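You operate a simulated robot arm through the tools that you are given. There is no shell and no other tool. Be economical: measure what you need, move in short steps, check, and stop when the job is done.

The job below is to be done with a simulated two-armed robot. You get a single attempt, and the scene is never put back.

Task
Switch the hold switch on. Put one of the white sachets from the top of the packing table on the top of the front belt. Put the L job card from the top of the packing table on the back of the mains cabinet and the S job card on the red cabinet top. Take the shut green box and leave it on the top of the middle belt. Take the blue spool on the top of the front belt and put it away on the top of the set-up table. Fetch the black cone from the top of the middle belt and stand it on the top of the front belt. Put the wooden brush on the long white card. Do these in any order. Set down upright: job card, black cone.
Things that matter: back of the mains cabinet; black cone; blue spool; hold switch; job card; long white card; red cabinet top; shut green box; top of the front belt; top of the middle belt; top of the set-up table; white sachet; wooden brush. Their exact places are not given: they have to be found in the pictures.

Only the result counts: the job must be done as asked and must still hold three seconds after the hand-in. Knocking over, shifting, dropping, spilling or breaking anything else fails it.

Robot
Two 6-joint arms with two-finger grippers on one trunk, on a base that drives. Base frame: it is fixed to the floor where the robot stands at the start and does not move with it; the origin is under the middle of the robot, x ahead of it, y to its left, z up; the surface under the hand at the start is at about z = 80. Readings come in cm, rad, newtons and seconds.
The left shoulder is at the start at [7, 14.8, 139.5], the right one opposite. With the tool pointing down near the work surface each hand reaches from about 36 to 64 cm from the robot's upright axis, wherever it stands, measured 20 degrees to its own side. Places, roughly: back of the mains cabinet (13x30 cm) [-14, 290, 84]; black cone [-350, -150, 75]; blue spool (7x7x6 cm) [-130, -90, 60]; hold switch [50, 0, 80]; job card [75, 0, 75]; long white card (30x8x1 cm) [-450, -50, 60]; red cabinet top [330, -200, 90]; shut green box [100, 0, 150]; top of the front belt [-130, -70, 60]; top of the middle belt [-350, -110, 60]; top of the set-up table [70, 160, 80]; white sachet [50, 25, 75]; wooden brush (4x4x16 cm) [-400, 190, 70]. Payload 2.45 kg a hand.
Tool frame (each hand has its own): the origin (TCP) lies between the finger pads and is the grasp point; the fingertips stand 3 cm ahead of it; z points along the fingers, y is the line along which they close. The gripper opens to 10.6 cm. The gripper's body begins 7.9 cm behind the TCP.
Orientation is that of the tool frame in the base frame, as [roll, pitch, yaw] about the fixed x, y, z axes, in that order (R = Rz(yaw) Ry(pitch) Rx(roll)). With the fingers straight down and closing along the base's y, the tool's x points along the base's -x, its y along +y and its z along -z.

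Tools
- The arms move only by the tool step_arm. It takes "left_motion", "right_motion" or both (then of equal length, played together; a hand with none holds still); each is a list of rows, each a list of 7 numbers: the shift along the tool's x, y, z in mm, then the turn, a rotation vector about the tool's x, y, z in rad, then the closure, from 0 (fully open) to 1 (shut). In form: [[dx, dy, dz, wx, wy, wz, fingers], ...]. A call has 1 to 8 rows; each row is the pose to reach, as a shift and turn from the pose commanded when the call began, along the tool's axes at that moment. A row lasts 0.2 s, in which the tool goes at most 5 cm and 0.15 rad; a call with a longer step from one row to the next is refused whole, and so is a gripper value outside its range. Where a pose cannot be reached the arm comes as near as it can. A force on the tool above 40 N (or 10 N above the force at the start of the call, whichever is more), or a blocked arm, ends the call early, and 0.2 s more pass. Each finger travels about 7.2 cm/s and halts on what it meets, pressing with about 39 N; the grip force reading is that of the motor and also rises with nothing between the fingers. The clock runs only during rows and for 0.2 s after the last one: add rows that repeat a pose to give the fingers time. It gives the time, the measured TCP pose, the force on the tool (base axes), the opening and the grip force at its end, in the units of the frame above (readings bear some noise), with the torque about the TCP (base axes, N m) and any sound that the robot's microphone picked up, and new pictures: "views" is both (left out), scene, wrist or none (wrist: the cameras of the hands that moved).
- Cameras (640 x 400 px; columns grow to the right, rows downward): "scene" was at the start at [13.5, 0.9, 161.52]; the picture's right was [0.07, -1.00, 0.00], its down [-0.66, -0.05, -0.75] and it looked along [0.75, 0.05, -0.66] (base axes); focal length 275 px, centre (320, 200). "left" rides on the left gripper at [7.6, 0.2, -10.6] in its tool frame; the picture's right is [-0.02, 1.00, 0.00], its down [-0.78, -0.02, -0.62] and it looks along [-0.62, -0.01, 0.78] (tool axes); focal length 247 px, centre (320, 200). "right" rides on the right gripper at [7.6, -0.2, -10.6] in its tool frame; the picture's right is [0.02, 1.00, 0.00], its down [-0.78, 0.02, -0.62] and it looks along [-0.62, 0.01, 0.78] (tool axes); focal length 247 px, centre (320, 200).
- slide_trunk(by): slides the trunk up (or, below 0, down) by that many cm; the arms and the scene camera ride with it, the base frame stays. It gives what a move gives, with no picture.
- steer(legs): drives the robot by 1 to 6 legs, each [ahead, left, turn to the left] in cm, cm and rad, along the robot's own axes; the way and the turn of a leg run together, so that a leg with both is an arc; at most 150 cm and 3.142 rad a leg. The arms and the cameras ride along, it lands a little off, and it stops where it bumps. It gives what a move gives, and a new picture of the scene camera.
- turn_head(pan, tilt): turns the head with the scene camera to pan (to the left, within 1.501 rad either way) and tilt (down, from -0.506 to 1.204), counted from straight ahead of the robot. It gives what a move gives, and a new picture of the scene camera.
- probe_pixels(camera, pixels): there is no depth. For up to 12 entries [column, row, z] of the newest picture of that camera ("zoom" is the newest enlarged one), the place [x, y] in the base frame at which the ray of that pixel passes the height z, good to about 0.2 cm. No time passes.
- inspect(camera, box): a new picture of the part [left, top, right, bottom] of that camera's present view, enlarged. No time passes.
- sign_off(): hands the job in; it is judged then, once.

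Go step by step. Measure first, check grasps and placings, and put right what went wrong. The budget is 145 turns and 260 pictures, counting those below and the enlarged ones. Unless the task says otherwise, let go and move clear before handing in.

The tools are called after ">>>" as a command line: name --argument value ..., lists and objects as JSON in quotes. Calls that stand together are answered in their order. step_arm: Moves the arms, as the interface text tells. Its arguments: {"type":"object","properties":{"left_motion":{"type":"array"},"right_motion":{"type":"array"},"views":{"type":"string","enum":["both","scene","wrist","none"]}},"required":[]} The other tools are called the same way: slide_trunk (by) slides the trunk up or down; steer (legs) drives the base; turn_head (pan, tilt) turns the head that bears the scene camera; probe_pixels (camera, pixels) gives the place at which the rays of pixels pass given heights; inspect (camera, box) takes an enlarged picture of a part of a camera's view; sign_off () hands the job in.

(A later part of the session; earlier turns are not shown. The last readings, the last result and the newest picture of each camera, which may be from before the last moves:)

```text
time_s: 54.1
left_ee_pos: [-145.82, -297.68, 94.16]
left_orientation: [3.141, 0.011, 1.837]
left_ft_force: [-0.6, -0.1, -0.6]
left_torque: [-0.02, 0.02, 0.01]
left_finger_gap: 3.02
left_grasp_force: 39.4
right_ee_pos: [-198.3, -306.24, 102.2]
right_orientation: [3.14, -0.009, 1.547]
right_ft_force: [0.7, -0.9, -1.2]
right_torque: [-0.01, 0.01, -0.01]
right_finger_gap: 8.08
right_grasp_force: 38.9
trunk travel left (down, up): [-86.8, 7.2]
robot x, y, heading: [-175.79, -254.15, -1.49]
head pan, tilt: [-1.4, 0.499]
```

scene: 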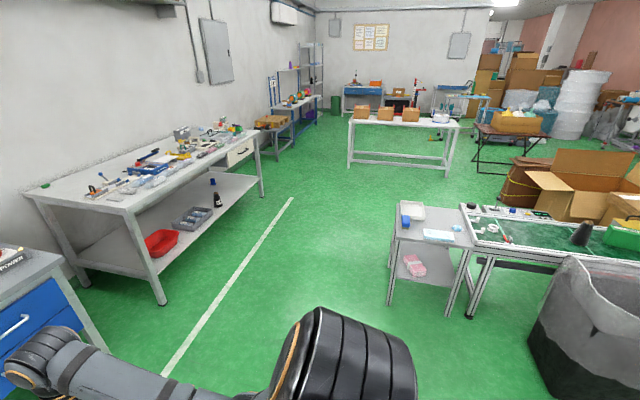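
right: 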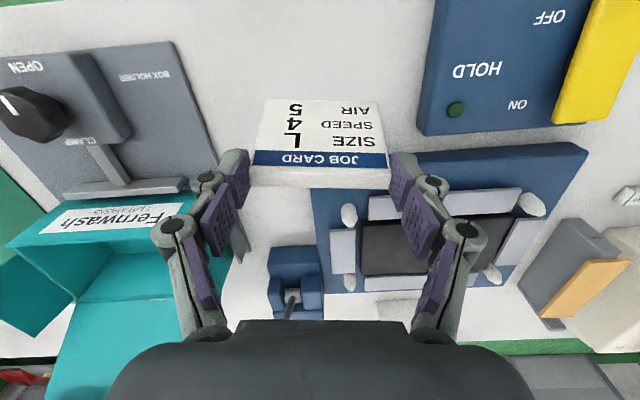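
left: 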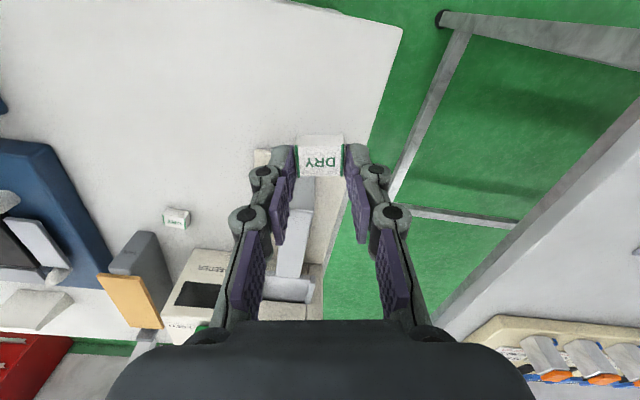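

Floor ahead is clear. I turn to face +x and strafe left along the belt to about (-181,-110).

>>> steer --legs '[[0, 0, 1.49], [-6, 0, 0], [0, 144, 0]]'

>>> turn_head --pan 0 --tilt 0.9

```text
time_s: 65.5
left_ee_pos: [-140.24, -82.79, 94.18]
left_orientation: [3.14, 0.01, -2.923]
left_ft_force: [-0.5, -0.5, -0.4]
left_torque: [0.0, -0.01, 0.01]
left_finger_gap: 3.03
left_grasp_force: 38.9
right_ee_pos: [-134.35, -135.62, 102.18]
right_orientation: [3.14, -0.008, 3.07]
right_ft_force: [0.4, 0.0, -1.1]
right_torque: [0.01, 0.01, -0.02]
right_finger_gap: 8.1
right_grasp_force: 39.0
trunk travel left (down, up): [-86.8, 7.2]
robot x, y, heading: [-185.58, -110.8, 0.026]
head pan, tilt: [-1.4, 0.499]
```

scene: 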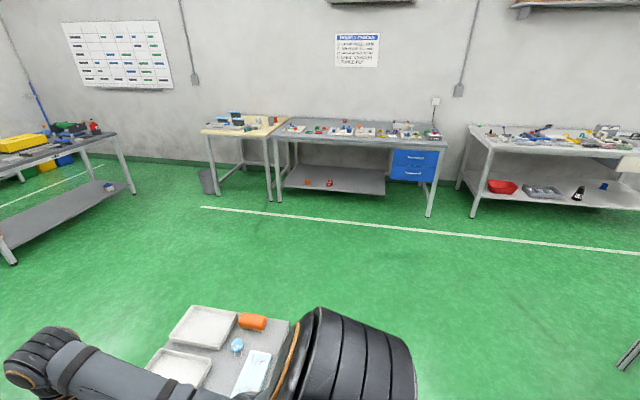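

```text
time_s: 67.1
left_ee_pos: [-140.28, -82.74, 94.03]
left_orientation: [-3.142, 0.009, -2.925]
left_ft_force: [-0.3, 0.3, -0.6]
left_torque: [0.0, 0.0, -0.01]
left_finger_gap: 2.99
left_grasp_force: 39.2
right_ee_pos: [-134.33, -135.7, 102.18]
right_orientation: [3.14, -0.009, 3.071]
right_ft_force: [0.4, 0.2, -0.8]
right_torque: [-0.04, -0.04, 0.0]
right_finger_gap: 8.12
right_grasp_force: 39.5
trunk travel left (down, up): [-86.8, 7.2]
robot x, y, heading: [-185.49, -110.53, 0.02]
head pan, tilt: [0.0, 0.901]
```

scene: 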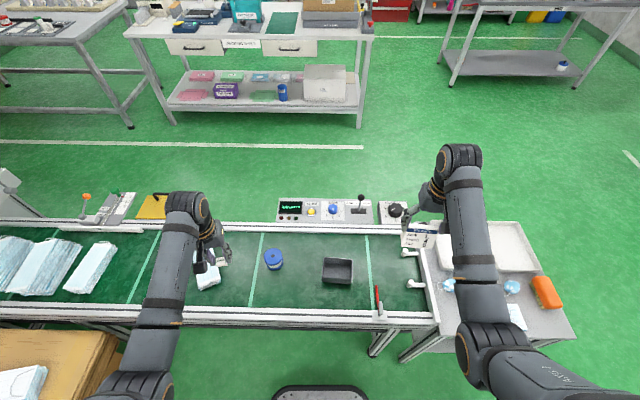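

The spool is at (272,259), with free belt between it and the mask pack (207,270). I measure.

>>> probe_pixels --camera "scene" --pixels '[[272, 253, 66], [273, 266, 60], [264, 259, 63], [281, 259, 63], [238, 270, 60], [222, 255, 60], [300, 270, 60], [320, 388, 30], [320, 312, 62], [320, 231, 62], [337, 265, 60], [300, 245, 60]]'

>>> inspect --camera "left" --box '[0, 0, 640, 400]'

>>> inspect --camera "scene" --box '[180, 200, 380, 325]'

```text
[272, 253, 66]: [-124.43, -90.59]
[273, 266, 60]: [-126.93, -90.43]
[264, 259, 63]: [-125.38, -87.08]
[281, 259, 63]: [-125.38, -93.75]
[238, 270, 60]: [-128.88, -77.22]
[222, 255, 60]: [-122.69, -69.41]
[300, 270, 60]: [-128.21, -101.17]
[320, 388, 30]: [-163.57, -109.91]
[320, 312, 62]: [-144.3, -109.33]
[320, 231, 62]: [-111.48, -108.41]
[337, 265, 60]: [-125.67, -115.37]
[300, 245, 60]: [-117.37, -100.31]
```

```text
1.00 times, centred on (320, 200) of left (not enlarged: the box is as wide or as high as the picture)
```

zoom: 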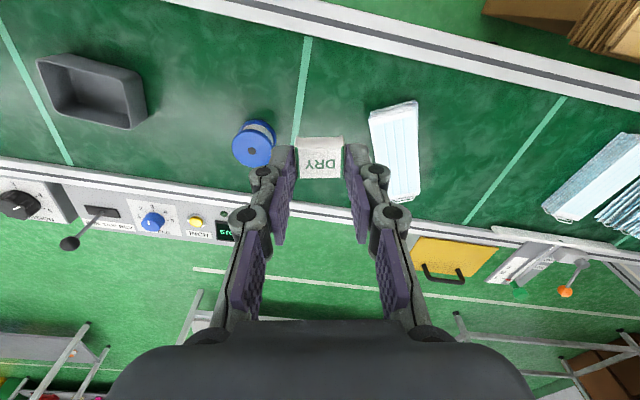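

```text
3.20 times, centred on (280, 262) of scene
```

zoom: 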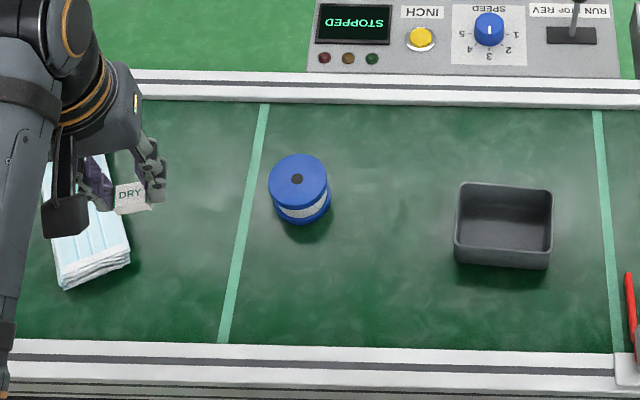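

Spool centre is about (-125.3,-90.6). I edge 9 cm closer and slide the trunk down 20 so the hands work at belt height.

>>> steer --legs '[[9, 0, -0.02]]'

>>> slide_trunk --by -20

>>> inspect --camera "left" --box '[0, 0, 640, 400]'

```text
time_s: 68.2
left_ee_pos: [-130.94, -83.39, 94.21]
left_orientation: [-3.138, 0.013, -2.942]
left_ft_force: [-0.6, 0.2, 0.3]
left_torque: [-0.02, -0.04, 0.01]
left_finger_gap: 3.02
left_grasp_force: 39.2
right_ee_pos: [-126.06, -136.3, 102.3]
right_orientation: [3.14, -0.008, 3.05]
right_ft_force: [0.4, -0.3, -1.2]
right_torque: [-0.02, 0.01, -0.03]
right_finger_gap: 8.09
right_grasp_force: 39.1
trunk travel left (down, up): [-86.8, 7.2]
robot x, y, heading: [-176.82, -110.46, 0.007]
head pan, tilt: [0.0, 0.901]
```

scene: 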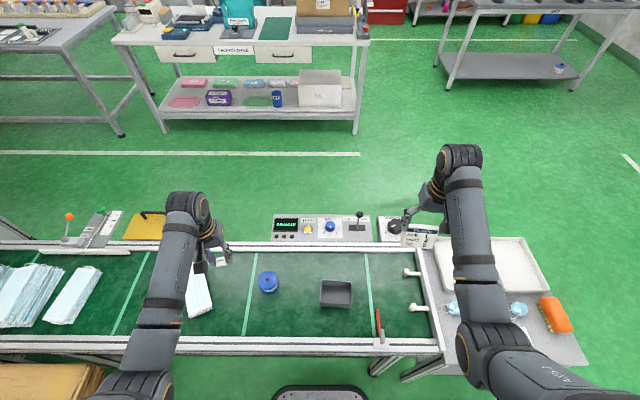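

```text
time_s: 70.3
left_ee_pos: [-130.82, -83.43, 74.06]
left_orientation: [3.141, 0.011, -2.942]
left_ft_force: [1.1, -0.4, -1.1]
left_torque: [0.02, 0.01, 0.02]
left_finger_gap: 3.03
left_grasp_force: 38.6
right_ee_pos: [-125.83, -136.34, 82.12]
right_orientation: [3.14, -0.007, 3.049]
right_ft_force: [0.2, 0.1, -0.7]
right_torque: [0.02, -0.05, 0.0]
right_finger_gap: 8.1
right_grasp_force: 39.0
trunk travel left (down, up): [-66.8, 27.2]
robot x, y, heading: [-176.56, -110.06, 0.006]
head pan, tilt: [0.0, 0.901]
```

```text
1.00 times, centred on (320, 200) of left (not enlarged: the box is as wide or as high as the picture)
```

zoom: 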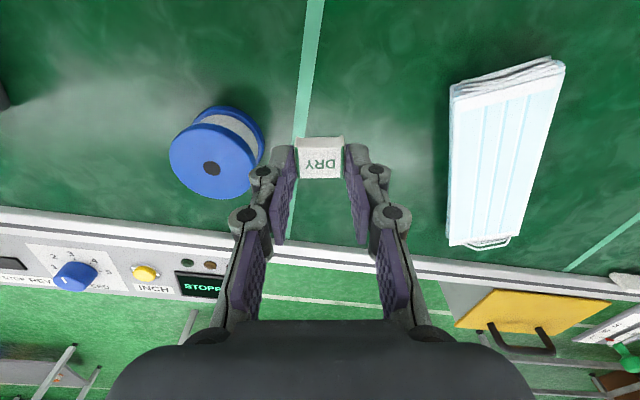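

I lower the sachet to the belt at about (-131,-81) in the gap.

>>> step_arm --left_motion '[[-5, 25, 30, 0, 0, 0, 1], [-5, 25, 70, 0, 0, 0, 1], [-5, 25, 90, 0, 0, 0, 1], [-5, 25, 98, 0, 0, 0, 1], [-5, 25, 103, 0, 0, 0, 1], [-5, 25, 106, 0, 0, 0, 1]]' --views "both"

```text
time_s: 71.4
left_ee_pos: [-130.47, -80.87, 65.0]
left_orientation: [3.14, 0.025, -2.944]
left_ft_force: [-12.7, -1.9, 29.2]
left_torque: [-0.39, 0.45, -0.17]
left_finger_gap: 3.01
left_grasp_force: 38.7
right_ee_pos: [-126.21, -136.45, 82.35]
right_orientation: [3.138, -0.005, 3.052]
right_ft_force: [-0.1, 1.0, -0.5]
right_torque: [-0.04, -0.01, 0.0]
right_finger_gap: 8.09
right_grasp_force: 38.7
trunk travel left (down, up): [-66.8, 27.2]
robot x, y, heading: [-177.12, -110.82, 0.01]
head pan, tilt: [0.0, 0.901]
stopped in row 5 (left hand): the force on the tool passed its limit at 66 N (the readings are from after the stop); the commanded pose is now the measured one
```

scene: 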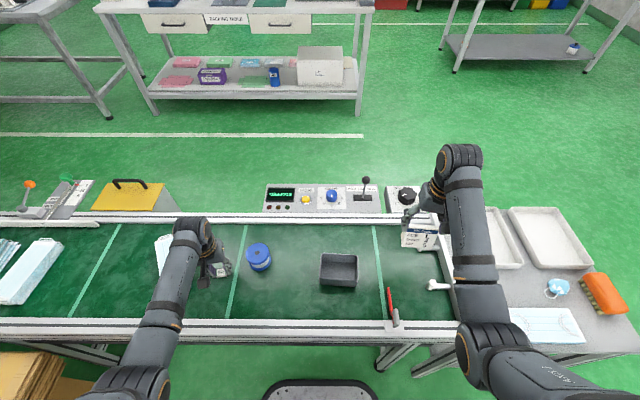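
left: 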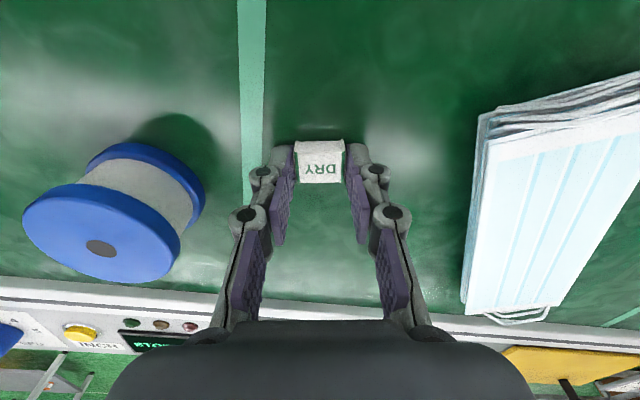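

Contact at z 65, so the belt is near 61.5. I ease up slightly, open, and rise.

>>> step_arm --left_motion '[[0, 0, -1, 0, 0, 0, 1], [0, 0, -1, 0, 0, 0, 0.85], [0, 0, -1, 0, 0, 0, 0.55], [0, 0, -1, 0, 0, 0, 0.55], [0, 0, -40, 0, 0, 0, 0.55], [0, 0, -85, 0, 0, 0, 0.3], [0, 0, -110, 0, 0, 0, 0], [0, 0, -110, 0, 0, 0, 0]]' --views "wrist"

```text
time_s: 73.2
left_ee_pos: [-130.51, -80.89, 75.94]
left_orientation: [-3.141, 0.02, -2.942]
left_ft_force: [0.9, 0.4, 0.5]
left_torque: [-0.03, -0.02, 0.01]
left_finger_gap: 10.61
left_grasp_force: 0.1
right_ee_pos: [-125.88, -136.31, 82.13]
right_orientation: [3.14, -0.007, 3.053]
right_ft_force: [0.3, 0.2, -1.0]
right_torque: [0.02, 0.03, 0.01]
right_finger_gap: 8.11
right_grasp_force: 38.4
trunk travel left (down, up): [-66.8, 27.2]
robot x, y, heading: [-176.39, -110.49, 0.007]
head pan, tilt: [0.0, 0.901]
```

left: 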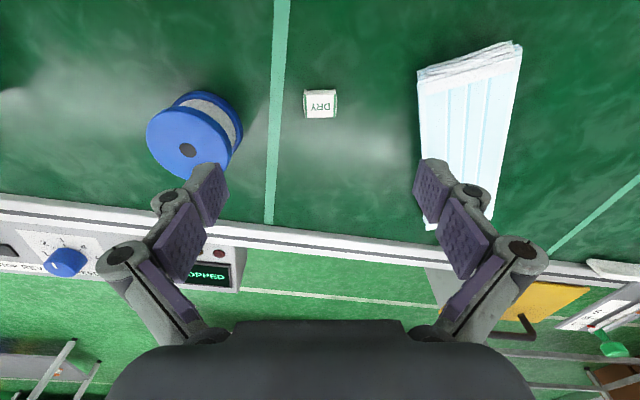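

Sachet lies on the belt (320,103). Now the spool: I probe its top hole (187,150) and rims.

>>> probe_pixels --camera "left" --pixels '[[187, 150, 67.5], [147, 140, 67.5], [230, 155, 67.5], [187, 107, 67.5], [187, 150, 66.5], [320, 103, 63]]'

>>> probe_pixels --camera "scene" --pixels '[[258, 251, 67.5], [258, 251, 66.5], [259, 270, 61.5]]'

```text
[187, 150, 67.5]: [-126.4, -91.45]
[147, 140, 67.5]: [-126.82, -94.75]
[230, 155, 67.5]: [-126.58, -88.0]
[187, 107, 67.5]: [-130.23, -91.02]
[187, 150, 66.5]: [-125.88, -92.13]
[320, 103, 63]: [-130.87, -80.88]
```

```text
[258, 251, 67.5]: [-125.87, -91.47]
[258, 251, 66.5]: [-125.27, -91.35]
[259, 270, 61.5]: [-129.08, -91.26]
```

Spool centre is about (-126.2,-91.4). I move over it, lower around it and check.

>>> step_arm --left_motion '[[-10, -45, 0, 0, 0, 0, 0], [-18, -90, 0, 0, 0, 0, 0], [-21, -112, 0, 0, 0, 0, 0], [-21, -112, 40, 0, 0, 0, 0], [-21, -112, 80, 0, 0, 0, 0], [-21, -112, 104, 0, 0, 0, 0], [-21, -112, 104, 0, 0, 0, 0]]' --views "wrist"

```text
time_s: 74.8
left_ee_pos: [-126.08, -91.35, 65.41]
left_orientation: [3.14, 0.02, -2.946]
left_ft_force: [-0.6, -0.1, -0.3]
left_torque: [0.02, 0.0, -0.01]
left_finger_gap: 10.6
left_grasp_force: 0.1
right_ee_pos: [-125.77, -136.42, 82.23]
right_orientation: [3.14, -0.007, 3.053]
right_ft_force: [0.1, 0.7, -0.8]
right_torque: [0.03, -0.01, 0.02]
right_finger_gap: 8.09
right_grasp_force: 38.9
trunk travel left (down, up): [-66.8, 27.2]
robot x, y, heading: [-176.6, -110.68, 0.004]
head pan, tilt: [0.0, 0.901]
```

left: 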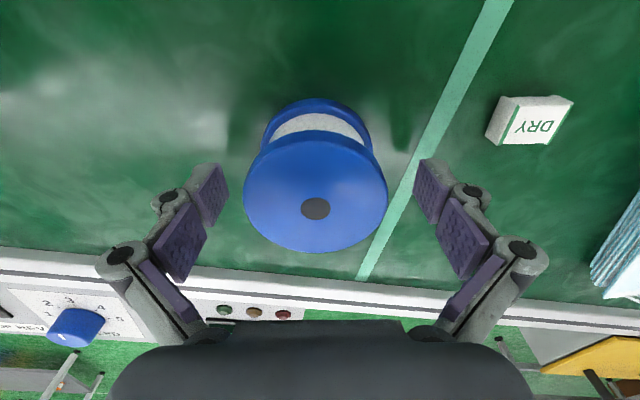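

Centred. I close and lift.

>>> step_arm --left_motion '[[0, 0, 0, 0, 0, 0, 0.5], [0, 0, 0, 0, 0, 0, 1], [0, 0, 0, 0, 0, 0, 1], [0, 0, 0, 0, 0, 0, 1], [0, 0, -40, 0, 0, 0, 1], [0, 0, -80, 0, 0, 0, 1], [0, 0, -120, 0, 0, 0, 1], [0, 0, -150, 0, 0, 0, 1]]'

>>> slide_trunk --by 20

>>> turn_head --pan 1.4 --tilt 0.6

```text
time_s: 76.6
left_ee_pos: [-126.35, -90.86, 80.3]
left_orientation: [3.14, 0.02, -2.944]
left_ft_force: [-0.5, 0.5, -1.6]
left_torque: [0.04, 0.01, -0.01]
left_finger_gap: 6.51
left_grasp_force: 38.6
right_ee_pos: [-125.84, -136.3, 82.1]
right_orientation: [3.14, -0.009, 3.052]
right_ft_force: [0.0, -0.2, -0.2]
right_torque: [-0.02, 0.03, -0.01]
right_finger_gap: 8.06
right_grasp_force: 38.9
trunk travel left (down, up): [-66.8, 27.2]
robot x, y, heading: [-176.49, -110.72, 0.012]
head pan, tilt: [0.0, 0.901]
```

scene: 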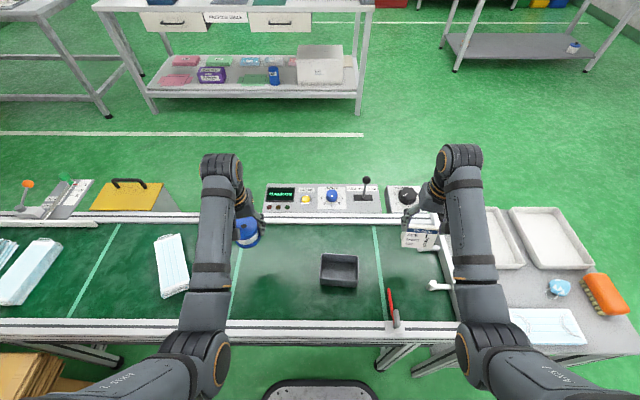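
left: 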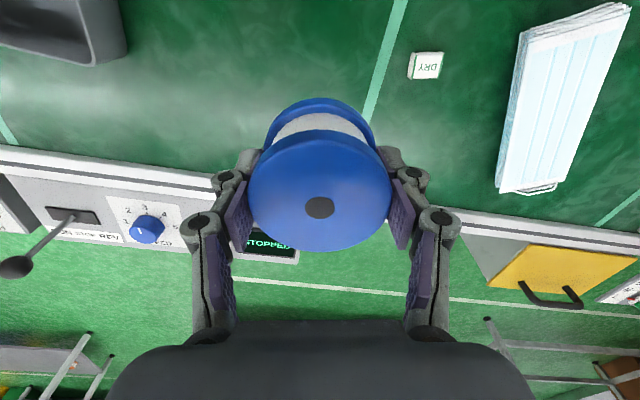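

```text
time_s: 78.8
left_ee_pos: [-126.35, -90.92, 100.19]
left_orientation: [-3.14, 0.019, -2.943]
left_ft_force: [0.1, 0.2, -2.3]
left_torque: [-0.01, 0.04, 0.02]
left_finger_gap: 6.49
left_grasp_force: 39.6
right_ee_pos: [-125.82, -136.32, 102.04]
right_orientation: [3.14, -0.008, 3.051]
right_ft_force: [-0.3, -0.3, -0.8]
right_torque: [0.0, 0.01, 0.01]
right_finger_gap: 8.09
right_grasp_force: 39.2
trunk travel left (down, up): [-86.8, 7.2]
robot x, y, heading: [-176.29, -110.33, 0.011]
head pan, tilt: [0.0, 0.901]
```

```text
time_s: 80.3
left_ee_pos: [-126.38, -91.07, 100.36]
left_orientation: [3.141, 0.02, -2.943]
left_ft_force: [-0.5, 0.4, -2.3]
left_torque: [-0.03, 0.03, -0.01]
left_finger_gap: 6.49
left_grasp_force: 39.3
right_ee_pos: [-125.9, -136.33, 102.14]
right_orientation: [3.14, -0.009, 3.051]
right_ft_force: [0.9, 0.4, -1.3]
right_torque: [-0.04, 0.01, -0.01]
right_finger_gap: 8.08
right_grasp_force: 39.1
trunk travel left (down, up): [-86.8, 7.2]
robot x, y, heading: [-176.46, -110.2, 0.012]
head pan, tilt: [1.4, 0.6]
```

scene: 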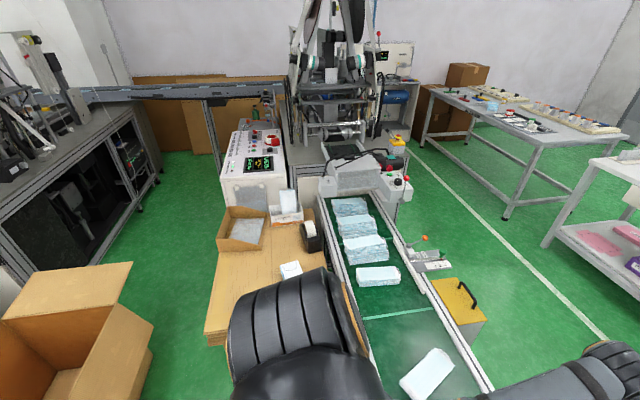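

Spool is held and the sachet stayed put. Now I drive round to the corridor (x≈-14) leading to the mains cabinet, first up to y≈0.

>>> steer --legs '[[0, -137, -0.012], [150, 0, 0], [0, 0, 1.57], [150, -6, 0], [95, -4, 0]]'

>>> turn_head --pan 0 --tilt 0.5

```text
refused: leg 4 is longer than a leg can be; nothing moved
```

```text
time_s: 81.9
left_ee_pos: [-126.29, -90.93, 100.32]
left_orientation: [3.141, 0.02, -2.944]
left_ft_force: [0.8, 0.5, -1.9]
left_torque: [0.0, -0.03, 0.03]
left_finger_gap: 6.49
left_grasp_force: 38.6
right_ee_pos: [-125.95, -136.35, 102.07]
right_orientation: [3.14, -0.008, 3.051]
right_ft_force: [-0.4, 0.0, 0.4]
right_torque: [0.0, -0.01, -0.03]
right_finger_gap: 8.09
right_grasp_force: 38.9
trunk travel left (down, up): [-86.8, 7.2]
robot x, y, heading: [-176.42, -110.52, 0.009]
head pan, tilt: [0.0, 0.499]
```

scene: 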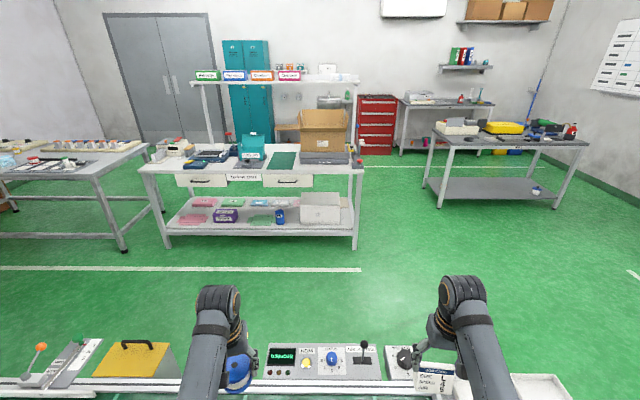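

>>> steer --legs '[[0, -137, -0.012], [149, 0, 0], [0, 0, 1.57], [148, -6, 0], [95, -4, 0]]'

```text
time_s: 111.2
left_ee_pos: [-57.72, 41.63, 100.3]
left_orientation: [3.141, 0.019, -1.28]
left_ft_force: [-0.1, 0.0, -1.8]
left_torque: [0.0, 0.01, -0.02]
left_finger_gap: 6.46
left_grasp_force: 38.8
right_ee_pos: [-12.54, 46.34, 102.13]
right_orientation: [3.139, -0.009, -1.569]
right_ft_force: [0.5, 0.6, -0.1]
right_torque: [-0.02, 0.02, 0.04]
right_finger_gap: 8.11
right_grasp_force: 39.6
trunk travel left (down, up): [-86.8, 7.2]
robot x, y, heading: [-33.53, -6.57, 1.674]
head pan, tilt: [0.0, 0.499]
```

scene: 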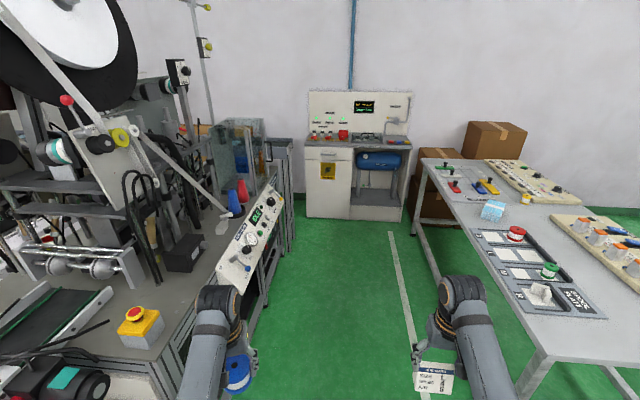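

I square up, move right to x≈-13 and drive up the corridor toward the mains cabinet.

>>> steer --legs '[[0, 0, -0.1], [20, -20, 0], [140, 0, 0], [50, 0, 0]]'

>>> turn_head --pan 0 --tilt 0.75

```text
time_s: 122.8
left_ee_pos: [-34.73, 251.82, 100.4]
left_orientation: [-3.141, 0.022, -1.369]
left_ft_force: [-0.5, -1.0, -2.3]
left_torque: [0.02, 0.02, 0.02]
left_finger_gap: 6.46
left_grasp_force: 38.3
right_ee_pos: [10.67, 252.59, 102.0]
right_orientation: [3.139, -0.008, -1.654]
right_ft_force: [-0.1, 0.0, 0.2]
right_torque: [-0.01, -0.01, -0.02]
right_finger_gap: 8.1
right_grasp_force: 39.6
trunk travel left (down, up): [-86.8, 7.2]
robot x, y, heading: [-15.01, 201.83, 1.585]
head pan, tilt: [0.0, 0.499]
```

scene: 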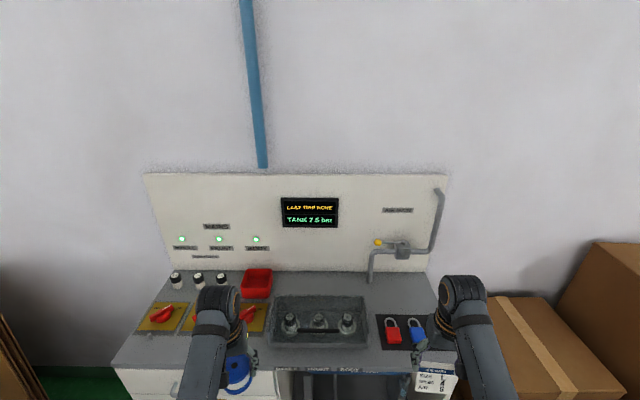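

```text
time_s: 123.5
left_ee_pos: [-34.68, 251.97, 100.28]
left_orientation: [3.139, 0.021, -1.371]
left_ft_force: [-0.5, -0.6, -3.0]
left_torque: [0.03, 0.0, 0.0]
left_finger_gap: 6.43
left_grasp_force: 38.6
right_ee_pos: [10.7, 252.79, 102.18]
right_orientation: [3.14, -0.01, -1.657]
right_ft_force: [0.4, -0.2, 0.3]
right_torque: [-0.02, 0.01, 0.02]
right_finger_gap: 8.07
right_grasp_force: 39.1
trunk travel left (down, up): [-86.8, 7.2]
robot x, y, heading: [-14.75, 202.0, 1.582]
head pan, tilt: [0.0, 0.75]
```

scene: 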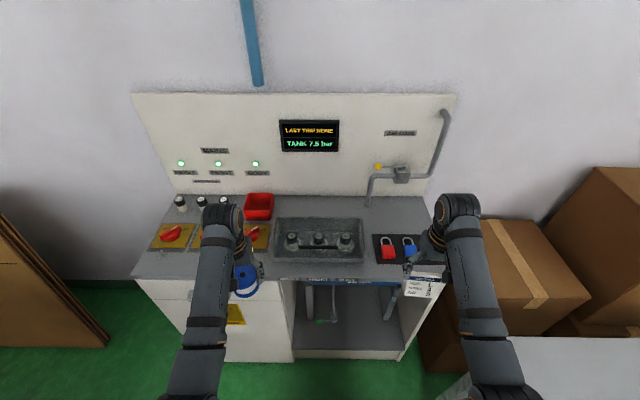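

The free strip on the back of the top lies between the red tray (258,207) and the pipe (370,195). I measure it.

>>> inspect --camera "scene" --box '[220, 160, 420, 285]'

>>> probe_pixels --camera "scene" --pixels '[[318, 205, 84], [280, 197, 84], [272, 219, 84], [365, 219, 84], [365, 198, 84], [247, 219, 84], [274, 196, 88], [275, 262, 84], [365, 262, 84], [130, 277, 84], [443, 260, 84]]'

```text
3.20 times, centred on (320, 222) of scene
```

zoom: 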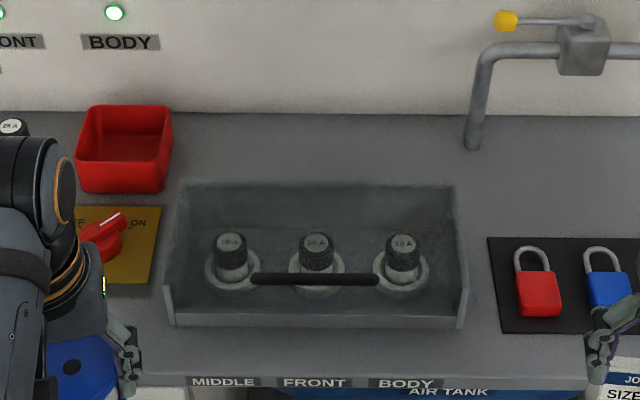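

```text
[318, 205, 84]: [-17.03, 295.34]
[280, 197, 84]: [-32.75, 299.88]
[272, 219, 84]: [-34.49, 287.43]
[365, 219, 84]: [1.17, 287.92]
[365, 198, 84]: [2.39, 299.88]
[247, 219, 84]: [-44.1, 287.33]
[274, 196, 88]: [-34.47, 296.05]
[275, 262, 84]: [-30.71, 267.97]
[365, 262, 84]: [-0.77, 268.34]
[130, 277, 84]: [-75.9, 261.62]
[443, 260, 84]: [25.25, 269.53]
```

The strip spans y 287.5–300, x -30..0 at z≈84. I raise the trunk 5 and move so the right hand can reach about (-14,293.5).

>>> slide_trunk --by 5

>>> steer --legs '[[0, 19, -0.011], [30, 0, 0]]'

>>> inspect --camera "right" --box '[0, 0, 640, 400]'

```text
time_s: 124.4
left_ee_pos: [-34.77, 251.81, 105.12]
left_orientation: [3.141, 0.018, -1.368]
left_ft_force: [-0.2, 0.1, -2.6]
left_torque: [-0.03, 0.0, -0.04]
left_finger_gap: 6.45
left_grasp_force: 38.7
right_ee_pos: [10.71, 252.73, 107.17]
right_orientation: [3.14, -0.01, -1.655]
right_ft_force: [-0.5, -0.3, -1.2]
right_torque: [-0.02, 0.01, 0.0]
right_finger_gap: 8.1
right_grasp_force: 39.1
trunk travel left (down, up): [-91.8, 2.2]
robot x, y, heading: [-14.65, 201.98, 1.583]
head pan, tilt: [0.0, 0.75]
```

```text
time_s: 127.7
left_ee_pos: [-53.65, 282.2, 105.39]
left_orientation: [3.14, 0.02, -1.381]
left_ft_force: [-0.4, -0.6, -1.2]
left_torque: [0.01, -0.01, -0.04]
left_finger_gap: 6.43
left_grasp_force: 38.9
right_ee_pos: [-8.41, 282.3, 107.31]
right_orientation: [3.139, -0.009, -1.669]
right_ft_force: [0.2, 0.2, -0.3]
right_torque: [-0.01, 0.02, -0.02]
right_finger_gap: 8.09
right_grasp_force: 39.3
trunk travel left (down, up): [-91.8, 2.2]
robot x, y, heading: [-34.6, 232.03, 1.573]
head pan, tilt: [0.0, 0.75]
```

scene: 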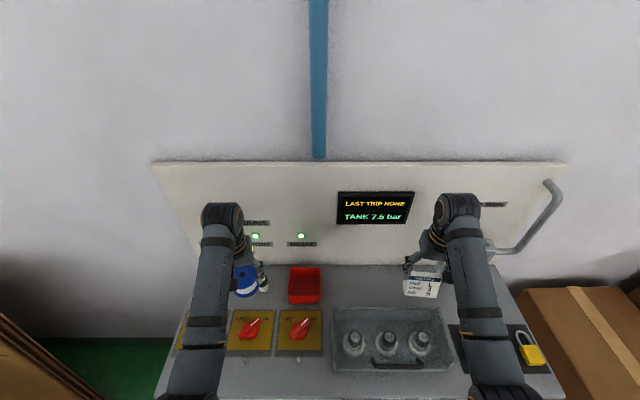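

```text
1.00 times, centred on (320, 200) of right (not enlarged: the box is as wide or as high as the picture)
```

zoom: 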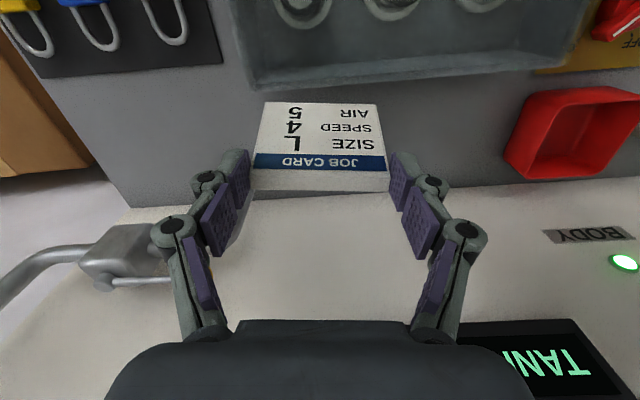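

I probe the strip in this wrist view (fuse box's back edge ~row 85, wall foot ~row 190).

>>> probe_pixels --camera "zoom" --pixels '[[255, 90, 84], [450, 78, 84], [130, 207, 84], [440, 189, 84], [505, 155, 84], [250, 80, 90], [580, 180, 84], [320, 140, 84], [590, 5, 88]]'

>>> probe_pixels --camera "scene" --pixels '[[335, 309, 90], [335, 309, 84], [445, 308, 90], [400, 267, 84], [290, 303, 84], [321, 302, 84], [333, 372, 84], [452, 370, 84], [333, 351, 90]]'

```text
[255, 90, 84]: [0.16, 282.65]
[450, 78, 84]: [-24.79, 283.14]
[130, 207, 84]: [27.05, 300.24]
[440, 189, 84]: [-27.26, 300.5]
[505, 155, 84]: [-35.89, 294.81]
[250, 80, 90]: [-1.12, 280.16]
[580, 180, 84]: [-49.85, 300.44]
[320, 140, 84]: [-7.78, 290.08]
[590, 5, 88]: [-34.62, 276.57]
```

```text
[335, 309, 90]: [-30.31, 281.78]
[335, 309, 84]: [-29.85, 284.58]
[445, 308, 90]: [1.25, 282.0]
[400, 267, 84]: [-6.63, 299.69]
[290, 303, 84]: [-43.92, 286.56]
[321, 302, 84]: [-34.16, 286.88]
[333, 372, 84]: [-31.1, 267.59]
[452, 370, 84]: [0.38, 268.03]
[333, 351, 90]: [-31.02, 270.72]
```

Strip is free from y≈281 (fuse box back, z≈92) to the wall at 300. I carry the card to (-14,290.5) and lower most of the way.

>>> step_arm --right_motion '[[-25, 22, 20, 0, 0, -0.05, 1], [-50, 44, 45, 0, 0, -0.098, 1], [-76, 64, 70, 0, 0, -0.098, 1], [-76, 64, 110, 0, 0, -0.098, 1], [-76, 64, 150, 0, 0, -0.098, 1], [-76, 64, 175, 0, 0, -0.098, 1]]'

```text
time_s: 129.1
left_ee_pos: [-53.82, 282.04, 105.45]
left_orientation: [-3.14, 0.022, -1.381]
left_ft_force: [0.6, 0.5, -2.4]
left_torque: [0.0, 0.03, -0.05]
left_finger_gap: 6.44
left_grasp_force: 38.7
right_ee_pos: [-14.09, 290.52, 90.14]
right_orientation: [3.141, -0.001, -1.571]
right_ft_force: [-2.1, -0.8, 24.0]
right_torque: [-0.03, 0.06, 0.03]
right_finger_gap: 8.15
right_grasp_force: 39.3
trunk travel left (down, up): [-91.8, 2.2]
robot x, y, heading: [-34.42, 232.14, 1.575]
head pan, tilt: [0.0, 0.75]
```

scene: 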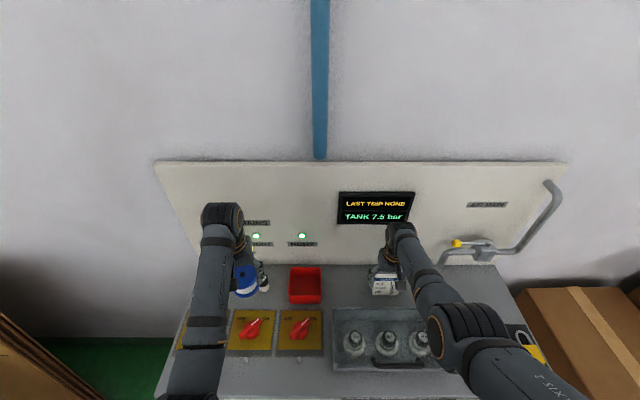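
right: 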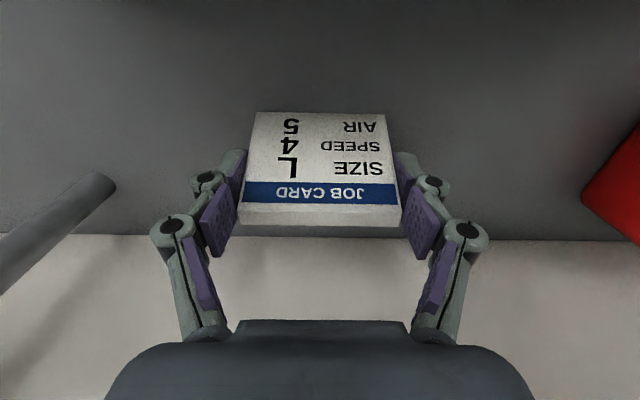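

Contact force 24 N upward with little torque: the card is on the surface. I ease, open and rise.

>>> step_arm --right_motion '[[0, 0, -2, 0, 0, 0, 1], [0, 0, -2, 0, 0, 0, 0.7], [0, 0, -2, 0, 0, 0, 0], [0, 0, -2, 0, 0, 0, 0], [0, 0, -40, 0, 0, 0, 0], [0, 0, -80, 0, 0, 0, 0], [0, 0, -120, 0, 0, 0, 0], [0, 0, -150, 0, 0, 0, 0]]'

```text
time_s: 130.9
left_ee_pos: [-53.85, 282.41, 105.42]
left_orientation: [-3.141, 0.02, -1.38]
left_ft_force: [0.3, -0.3, -2.3]
left_torque: [0.02, 0.02, -0.02]
left_finger_gap: 6.41
left_grasp_force: 38.9
right_ee_pos: [-13.52, 290.3, 104.5]
right_orientation: [3.139, -0.01, -1.572]
right_ft_force: [-0.5, 0.9, 0.4]
right_torque: [0.0, -0.02, 0.0]
right_finger_gap: 10.62
right_grasp_force: 0.0
trunk travel left (down, up): [-91.8, 2.2]
robot x, y, heading: [-34.62, 232.03, 1.576]
head pan, tilt: [0.0, 0.75]
```

scene: 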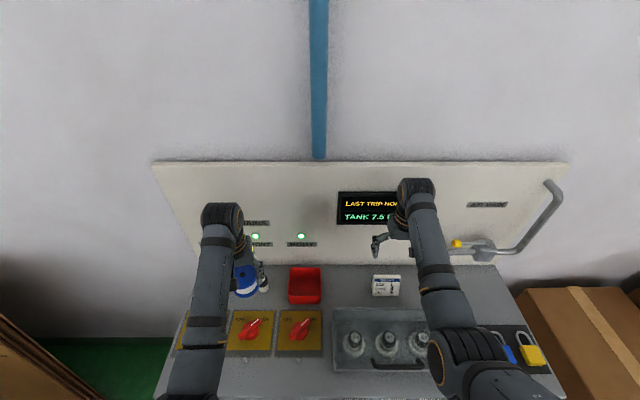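
right: 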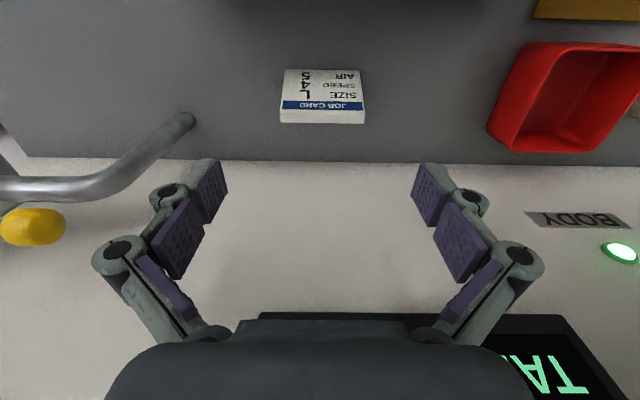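

The L card stands upright on the cabinet's back. I back up and look at the set-up table for a free spot for the spool.

>>> steer --legs '[[-70, -12, 0]]'

>>> turn_head --pan -1.4 --tilt 0.8

```text
time_s: 134.7
left_ee_pos: [-41.46, 213.39, 105.22]
left_orientation: [3.141, 0.019, -1.405]
left_ft_force: [0.7, 0.6, -2.9]
left_torque: [0.0, 0.0, 0.02]
left_finger_gap: 6.41
left_grasp_force: 39.1
right_ee_pos: [-1.38, 220.6, 104.4]
right_orientation: [3.139, -0.011, -1.591]
right_ft_force: [0.8, 0.5, 0.9]
right_torque: [0.02, -0.01, 0.02]
right_finger_gap: 10.59
right_grasp_force: 0.0
trunk travel left (down, up): [-91.8, 2.2]
robot x, y, heading: [-23.2, 162.34, 1.551]
head pan, tilt: [0.0, 0.75]
```

scene: 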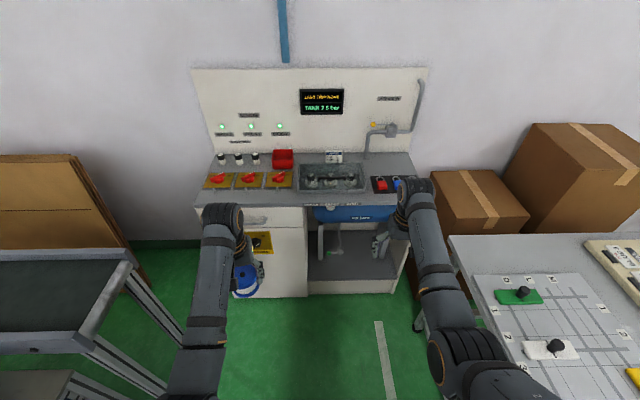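

```text
time_s: 136.3
left_ee_pos: [-41.54, 213.38, 105.22]
left_orientation: [3.141, 0.018, -1.405]
left_ft_force: [0.2, 0.3, -2.1]
left_torque: [-0.01, -0.02, 0.02]
left_finger_gap: 6.42
left_grasp_force: 39.1
right_ee_pos: [-1.34, 220.52, 104.41]
right_orientation: [3.138, -0.011, -1.593]
right_ft_force: [-0.7, -0.4, -0.9]
right_torque: [0.01, 0.01, 0.02]
right_finger_gap: 10.61
right_grasp_force: 0.1
trunk travel left (down, up): [-91.8, 2.2]
robot x, y, heading: [-23.58, 162.37, 1.552]
head pan, tilt: [-1.4, 0.799]
```

scene: 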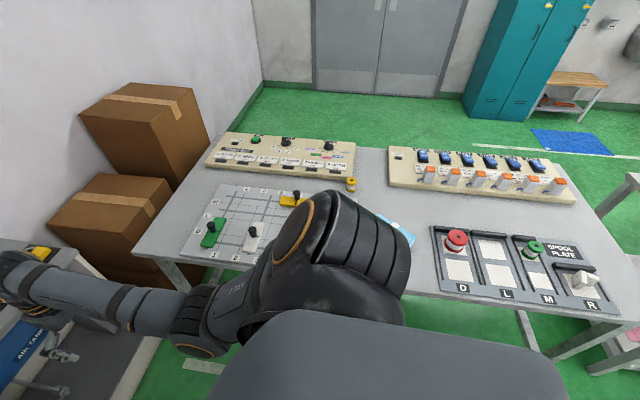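

The plain table area around (395,205)–(415,275) looks free except for the light-blue pack at (395,230). I measure.

>>> probe_pixels --camera "scene" --pixels '[[411, 270, 80], [430, 235, 80], [437, 285, 80], [405, 235, 80], [380, 210, 80], [408, 205, 80], [385, 185, 80], [520, 225, 80], [425, 295, 80], [355, 185, 80], [400, 210, 80], [480, 212, 80]]'

>>> inspect --camera "scene" --box '[330, 130, 490, 300]'

```text
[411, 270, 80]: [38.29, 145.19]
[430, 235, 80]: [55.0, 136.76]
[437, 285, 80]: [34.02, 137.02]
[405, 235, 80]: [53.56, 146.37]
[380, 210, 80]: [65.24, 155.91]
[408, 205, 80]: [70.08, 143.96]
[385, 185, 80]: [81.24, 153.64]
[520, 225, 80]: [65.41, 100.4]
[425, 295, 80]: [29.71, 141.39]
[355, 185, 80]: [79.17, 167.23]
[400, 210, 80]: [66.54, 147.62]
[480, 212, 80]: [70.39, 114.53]
```

```text
2.35 times, centred on (410, 215) of scene
```

zoom: 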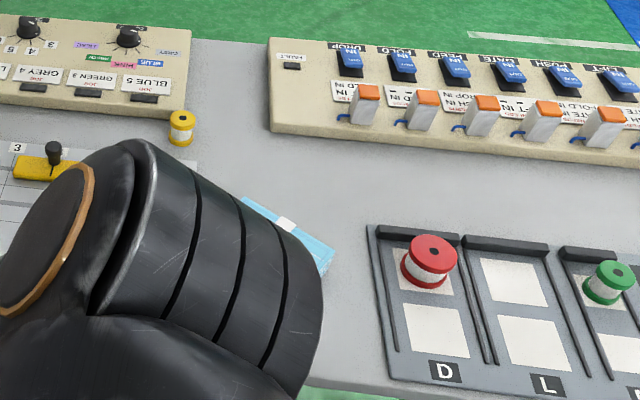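

I turn to face the set-up table for a clear look at it.

>>> steer --legs '[[0, 0, -1.55], [15, -35, 0]]'

>>> turn_head --pan 0.3 --tilt 0.85

```text
time_s: 142.6
left_ee_pos: [41.11, 143.4, 105.35]
left_orientation: [-3.141, 0.02, -2.999]
left_ft_force: [-0.4, -0.8, -1.9]
left_torque: [-0.06, -0.01, 0.02]
left_finger_gap: 6.42
left_grasp_force: 39.4
right_ee_pos: [47.18, 103.14, 104.68]
right_orientation: [3.139, -0.008, 3.094]
right_ft_force: [-0.4, 0.6, 1.4]
right_torque: [-0.03, 0.0, 0.02]
right_finger_gap: 10.61
right_grasp_force: 0.0
trunk travel left (down, up): [-91.8, 2.2]
robot x, y, heading: [-9.92, 126.83, -0.048]
head pan, tilt: [-1.4, 0.799]
```

scene: 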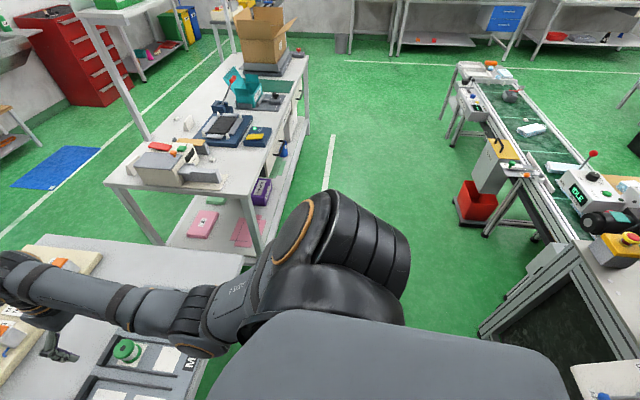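

```text
time_s: 144.3
left_ee_pos: [41.09, 143.37, 105.18]
left_orientation: [3.14, 0.019, -2.999]
left_ft_force: [0.6, -0.2, -3.4]
left_torque: [0.01, -0.01, 0.01]
left_finger_gap: 6.41
left_grasp_force: 38.7
right_ee_pos: [47.4, 103.01, 104.53]
right_orientation: [3.137, -0.009, 3.095]
right_ft_force: [-0.1, 0.0, 0.5]
right_torque: [0.03, 0.02, 0.01]
right_finger_gap: 10.61
right_grasp_force: 0.1
trunk travel left (down, up): [-91.8, 2.2]
robot x, y, heading: [-10.0, 126.51, -0.047]
head pan, tilt: [0.3, 0.85]
```

scene: 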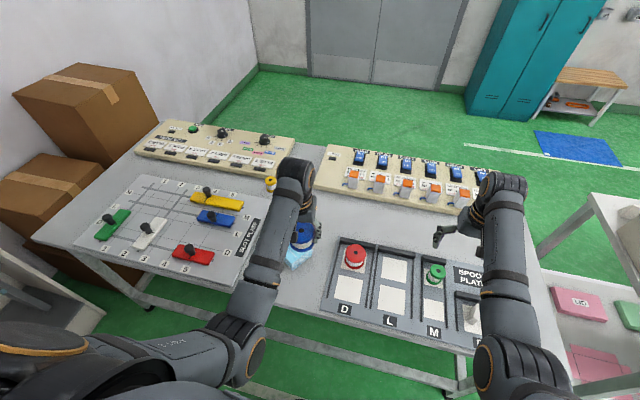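

I check the table below through the left wrist camera and enlarge the area in the scene view.

>>> inspect --camera "left" --box '[0, 0, 640, 400]'

>>> probe_pixels --camera "scene" --pixels '[[290, 305, 80], [310, 280, 80], [285, 262, 80], [311, 255, 80], [335, 240, 80], [323, 305, 80], [320, 215, 80], [255, 285, 80], [300, 310, 80], [243, 260, 80]]'

```text
1.00 times, centred on (320, 200) of left (not enlarged: the box is as wide or as high as the picture)
```

zoom: 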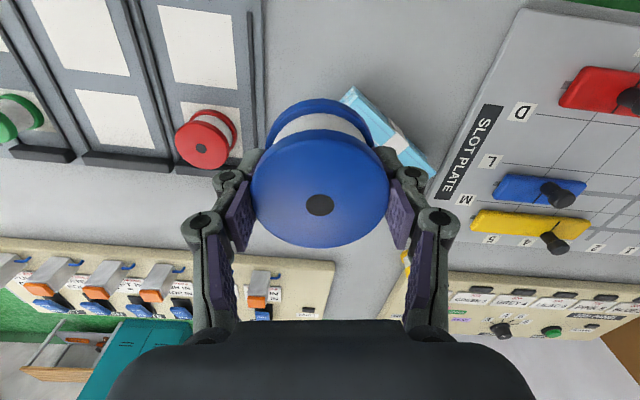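

```text
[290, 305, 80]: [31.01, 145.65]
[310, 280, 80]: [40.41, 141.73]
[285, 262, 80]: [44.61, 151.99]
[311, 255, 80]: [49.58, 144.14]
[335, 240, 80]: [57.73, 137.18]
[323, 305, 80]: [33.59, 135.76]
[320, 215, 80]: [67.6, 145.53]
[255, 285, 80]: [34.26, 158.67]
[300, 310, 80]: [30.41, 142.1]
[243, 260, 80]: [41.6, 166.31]
```

>>> probe_pixels --camera "zoom" --pixels '[[342, 100, 81], [355, 87, 81], [438, 168, 81], [380, 40, 80], [320, 30, 80], [265, 30, 80], [265, 120, 80], [510, 30, 80], [320, 3, 80], [300, 260, 80], [330, 265, 80], [400, 290, 80]]'

```text
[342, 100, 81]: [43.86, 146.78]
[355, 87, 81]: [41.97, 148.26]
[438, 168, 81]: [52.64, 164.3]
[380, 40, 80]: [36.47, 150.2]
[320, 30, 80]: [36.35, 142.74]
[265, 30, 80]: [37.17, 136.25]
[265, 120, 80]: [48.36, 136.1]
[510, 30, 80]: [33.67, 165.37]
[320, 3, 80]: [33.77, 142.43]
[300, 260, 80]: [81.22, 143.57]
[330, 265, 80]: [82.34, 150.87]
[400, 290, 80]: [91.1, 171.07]
```

A free spot is (62,146). I move 13 cm closer, square up, and bring the trunk back down 5.

>>> steer --legs '[[0, 0, 0.046], [13, 0, 0]]'

>>> slide_trunk --by -5

```text
time_s: 146.0
left_ee_pos: [52.96, 145.7, 105.37]
left_orientation: [3.141, 0.021, -2.954]
left_ft_force: [0.1, 0.5, -2.1]
left_torque: [0.0, -0.01, -0.02]
left_finger_gap: 6.4
left_grasp_force: 38.7
right_ee_pos: [61.04, 105.51, 104.77]
right_orientation: [3.137, -0.006, 3.139]
right_ft_force: [-0.4, 0.4, 0.1]
right_torque: [0.03, -0.01, 0.0]
right_finger_gap: 10.59
right_grasp_force: 0.1
trunk travel left (down, up): [-91.8, 2.2]
robot x, y, heading: [3.04, 126.37, -0.005]
head pan, tilt: [0.3, 0.85]
```

scene: 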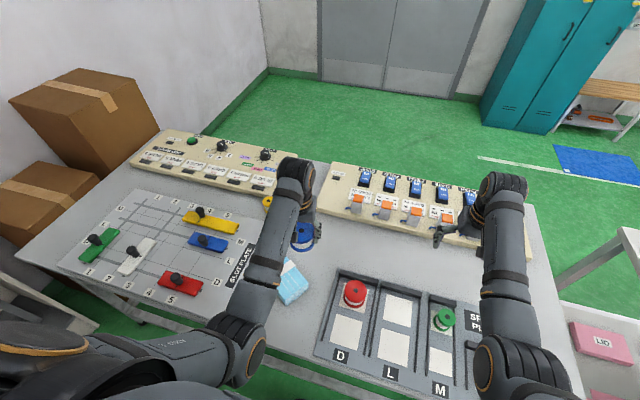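

```text
time_s: 146.9
left_ee_pos: [53.09, 145.56, 100.26]
left_orientation: [3.139, 0.019, -2.954]
left_ft_force: [0.7, 0.0, -2.0]
left_torque: [0.01, -0.01, -0.05]
left_finger_gap: 6.41
left_grasp_force: 39.0
right_ee_pos: [61.1, 105.49, 99.53]
right_orientation: [3.139, -0.008, 3.14]
right_ft_force: [0.1, 0.0, -0.1]
right_torque: [-0.01, 0.01, 0.03]
right_finger_gap: 10.6
right_grasp_force: 0.1
trunk travel left (down, up): [-86.8, 7.2]
robot x, y, heading: [3.1, 126.76, 0.001]
head pan, tilt: [0.3, 0.85]
```

I reach out to (62,146) and lower the spool, slowing near the table.

>>> step_arm --left_motion '[[-42, -6, 0, 0, 0, 0, 1], [-84, -12, 20, 0, 0, 0, 1], [-84, -12, 65, 0, 0, 0, 1], [-84, -12, 105, 0, 0, 0, 1], [-84, -12, 130, 0, 0, 0, 1], [-84, -12, 137, 0, 0, 0, 1]]'

```text
time_s: 148.3
left_ee_pos: [61.96, 146.06, 86.84]
left_orientation: [3.141, 0.018, -2.954]
left_ft_force: [0.4, -0.4, -2.6]
left_torque: [0.02, -0.02, 0.01]
left_finger_gap: 6.41
left_grasp_force: 39.3
right_ee_pos: [61.05, 105.5, 99.54]
right_orientation: [3.137, -0.009, 3.139]
right_ft_force: [-0.3, 0.0, 0.5]
right_torque: [0.01, -0.01, -0.05]
right_finger_gap: 10.61
right_grasp_force: 0.2
trunk travel left (down, up): [-86.8, 7.2]
robot x, y, heading: [2.82, 126.62, -0.0]
head pan, tilt: [0.3, 0.85]
```

scene: 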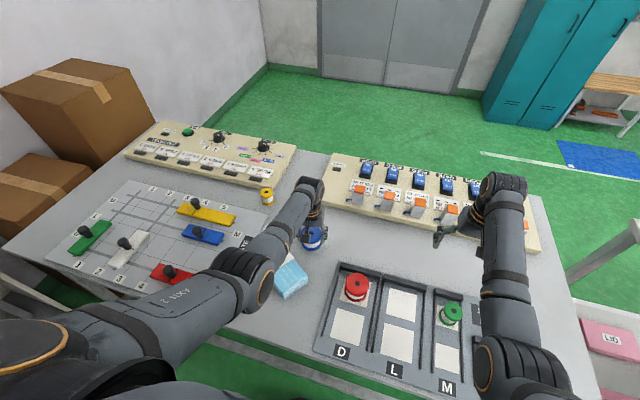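
left: 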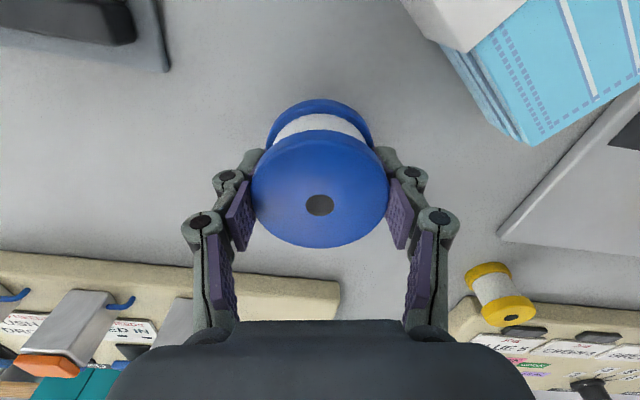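

Space is clear around it. I lower in small steps until contact.

>>> step_arm --left_motion '[[0, 0, 4, 0, 0, 0, 1], [0, 0, 8, 0, 0, 0, 1], [0, 0, 12, 0, 0, 0, 1], [0, 0, 16, 0, 0, 0, 1], [0, 0, 19, 0, 0, 0, 1], [0, 0, 22, 0, 0, 0, 1]]' --views "none"

```text
time_s: 149.7
left_ee_pos: [61.89, 146.06, 84.56]
left_orientation: [3.14, 0.019, -2.955]
left_ft_force: [0.1, 0.0, -2.1]
left_torque: [0.01, 0.0, 0.03]
left_finger_gap: 6.42
left_grasp_force: 39.1
right_ee_pos: [61.13, 105.59, 99.48]
right_orientation: [3.139, -0.009, 3.14]
right_ft_force: [0.7, 0.2, -0.9]
right_torque: [-0.01, 0.01, -0.02]
right_finger_gap: 10.6
right_grasp_force: 0.1
trunk travel left (down, up): [-86.8, 7.2]
robot x, y, heading: [2.91, 126.42, 0.003]
head pan, tilt: [0.3, 0.85]
```

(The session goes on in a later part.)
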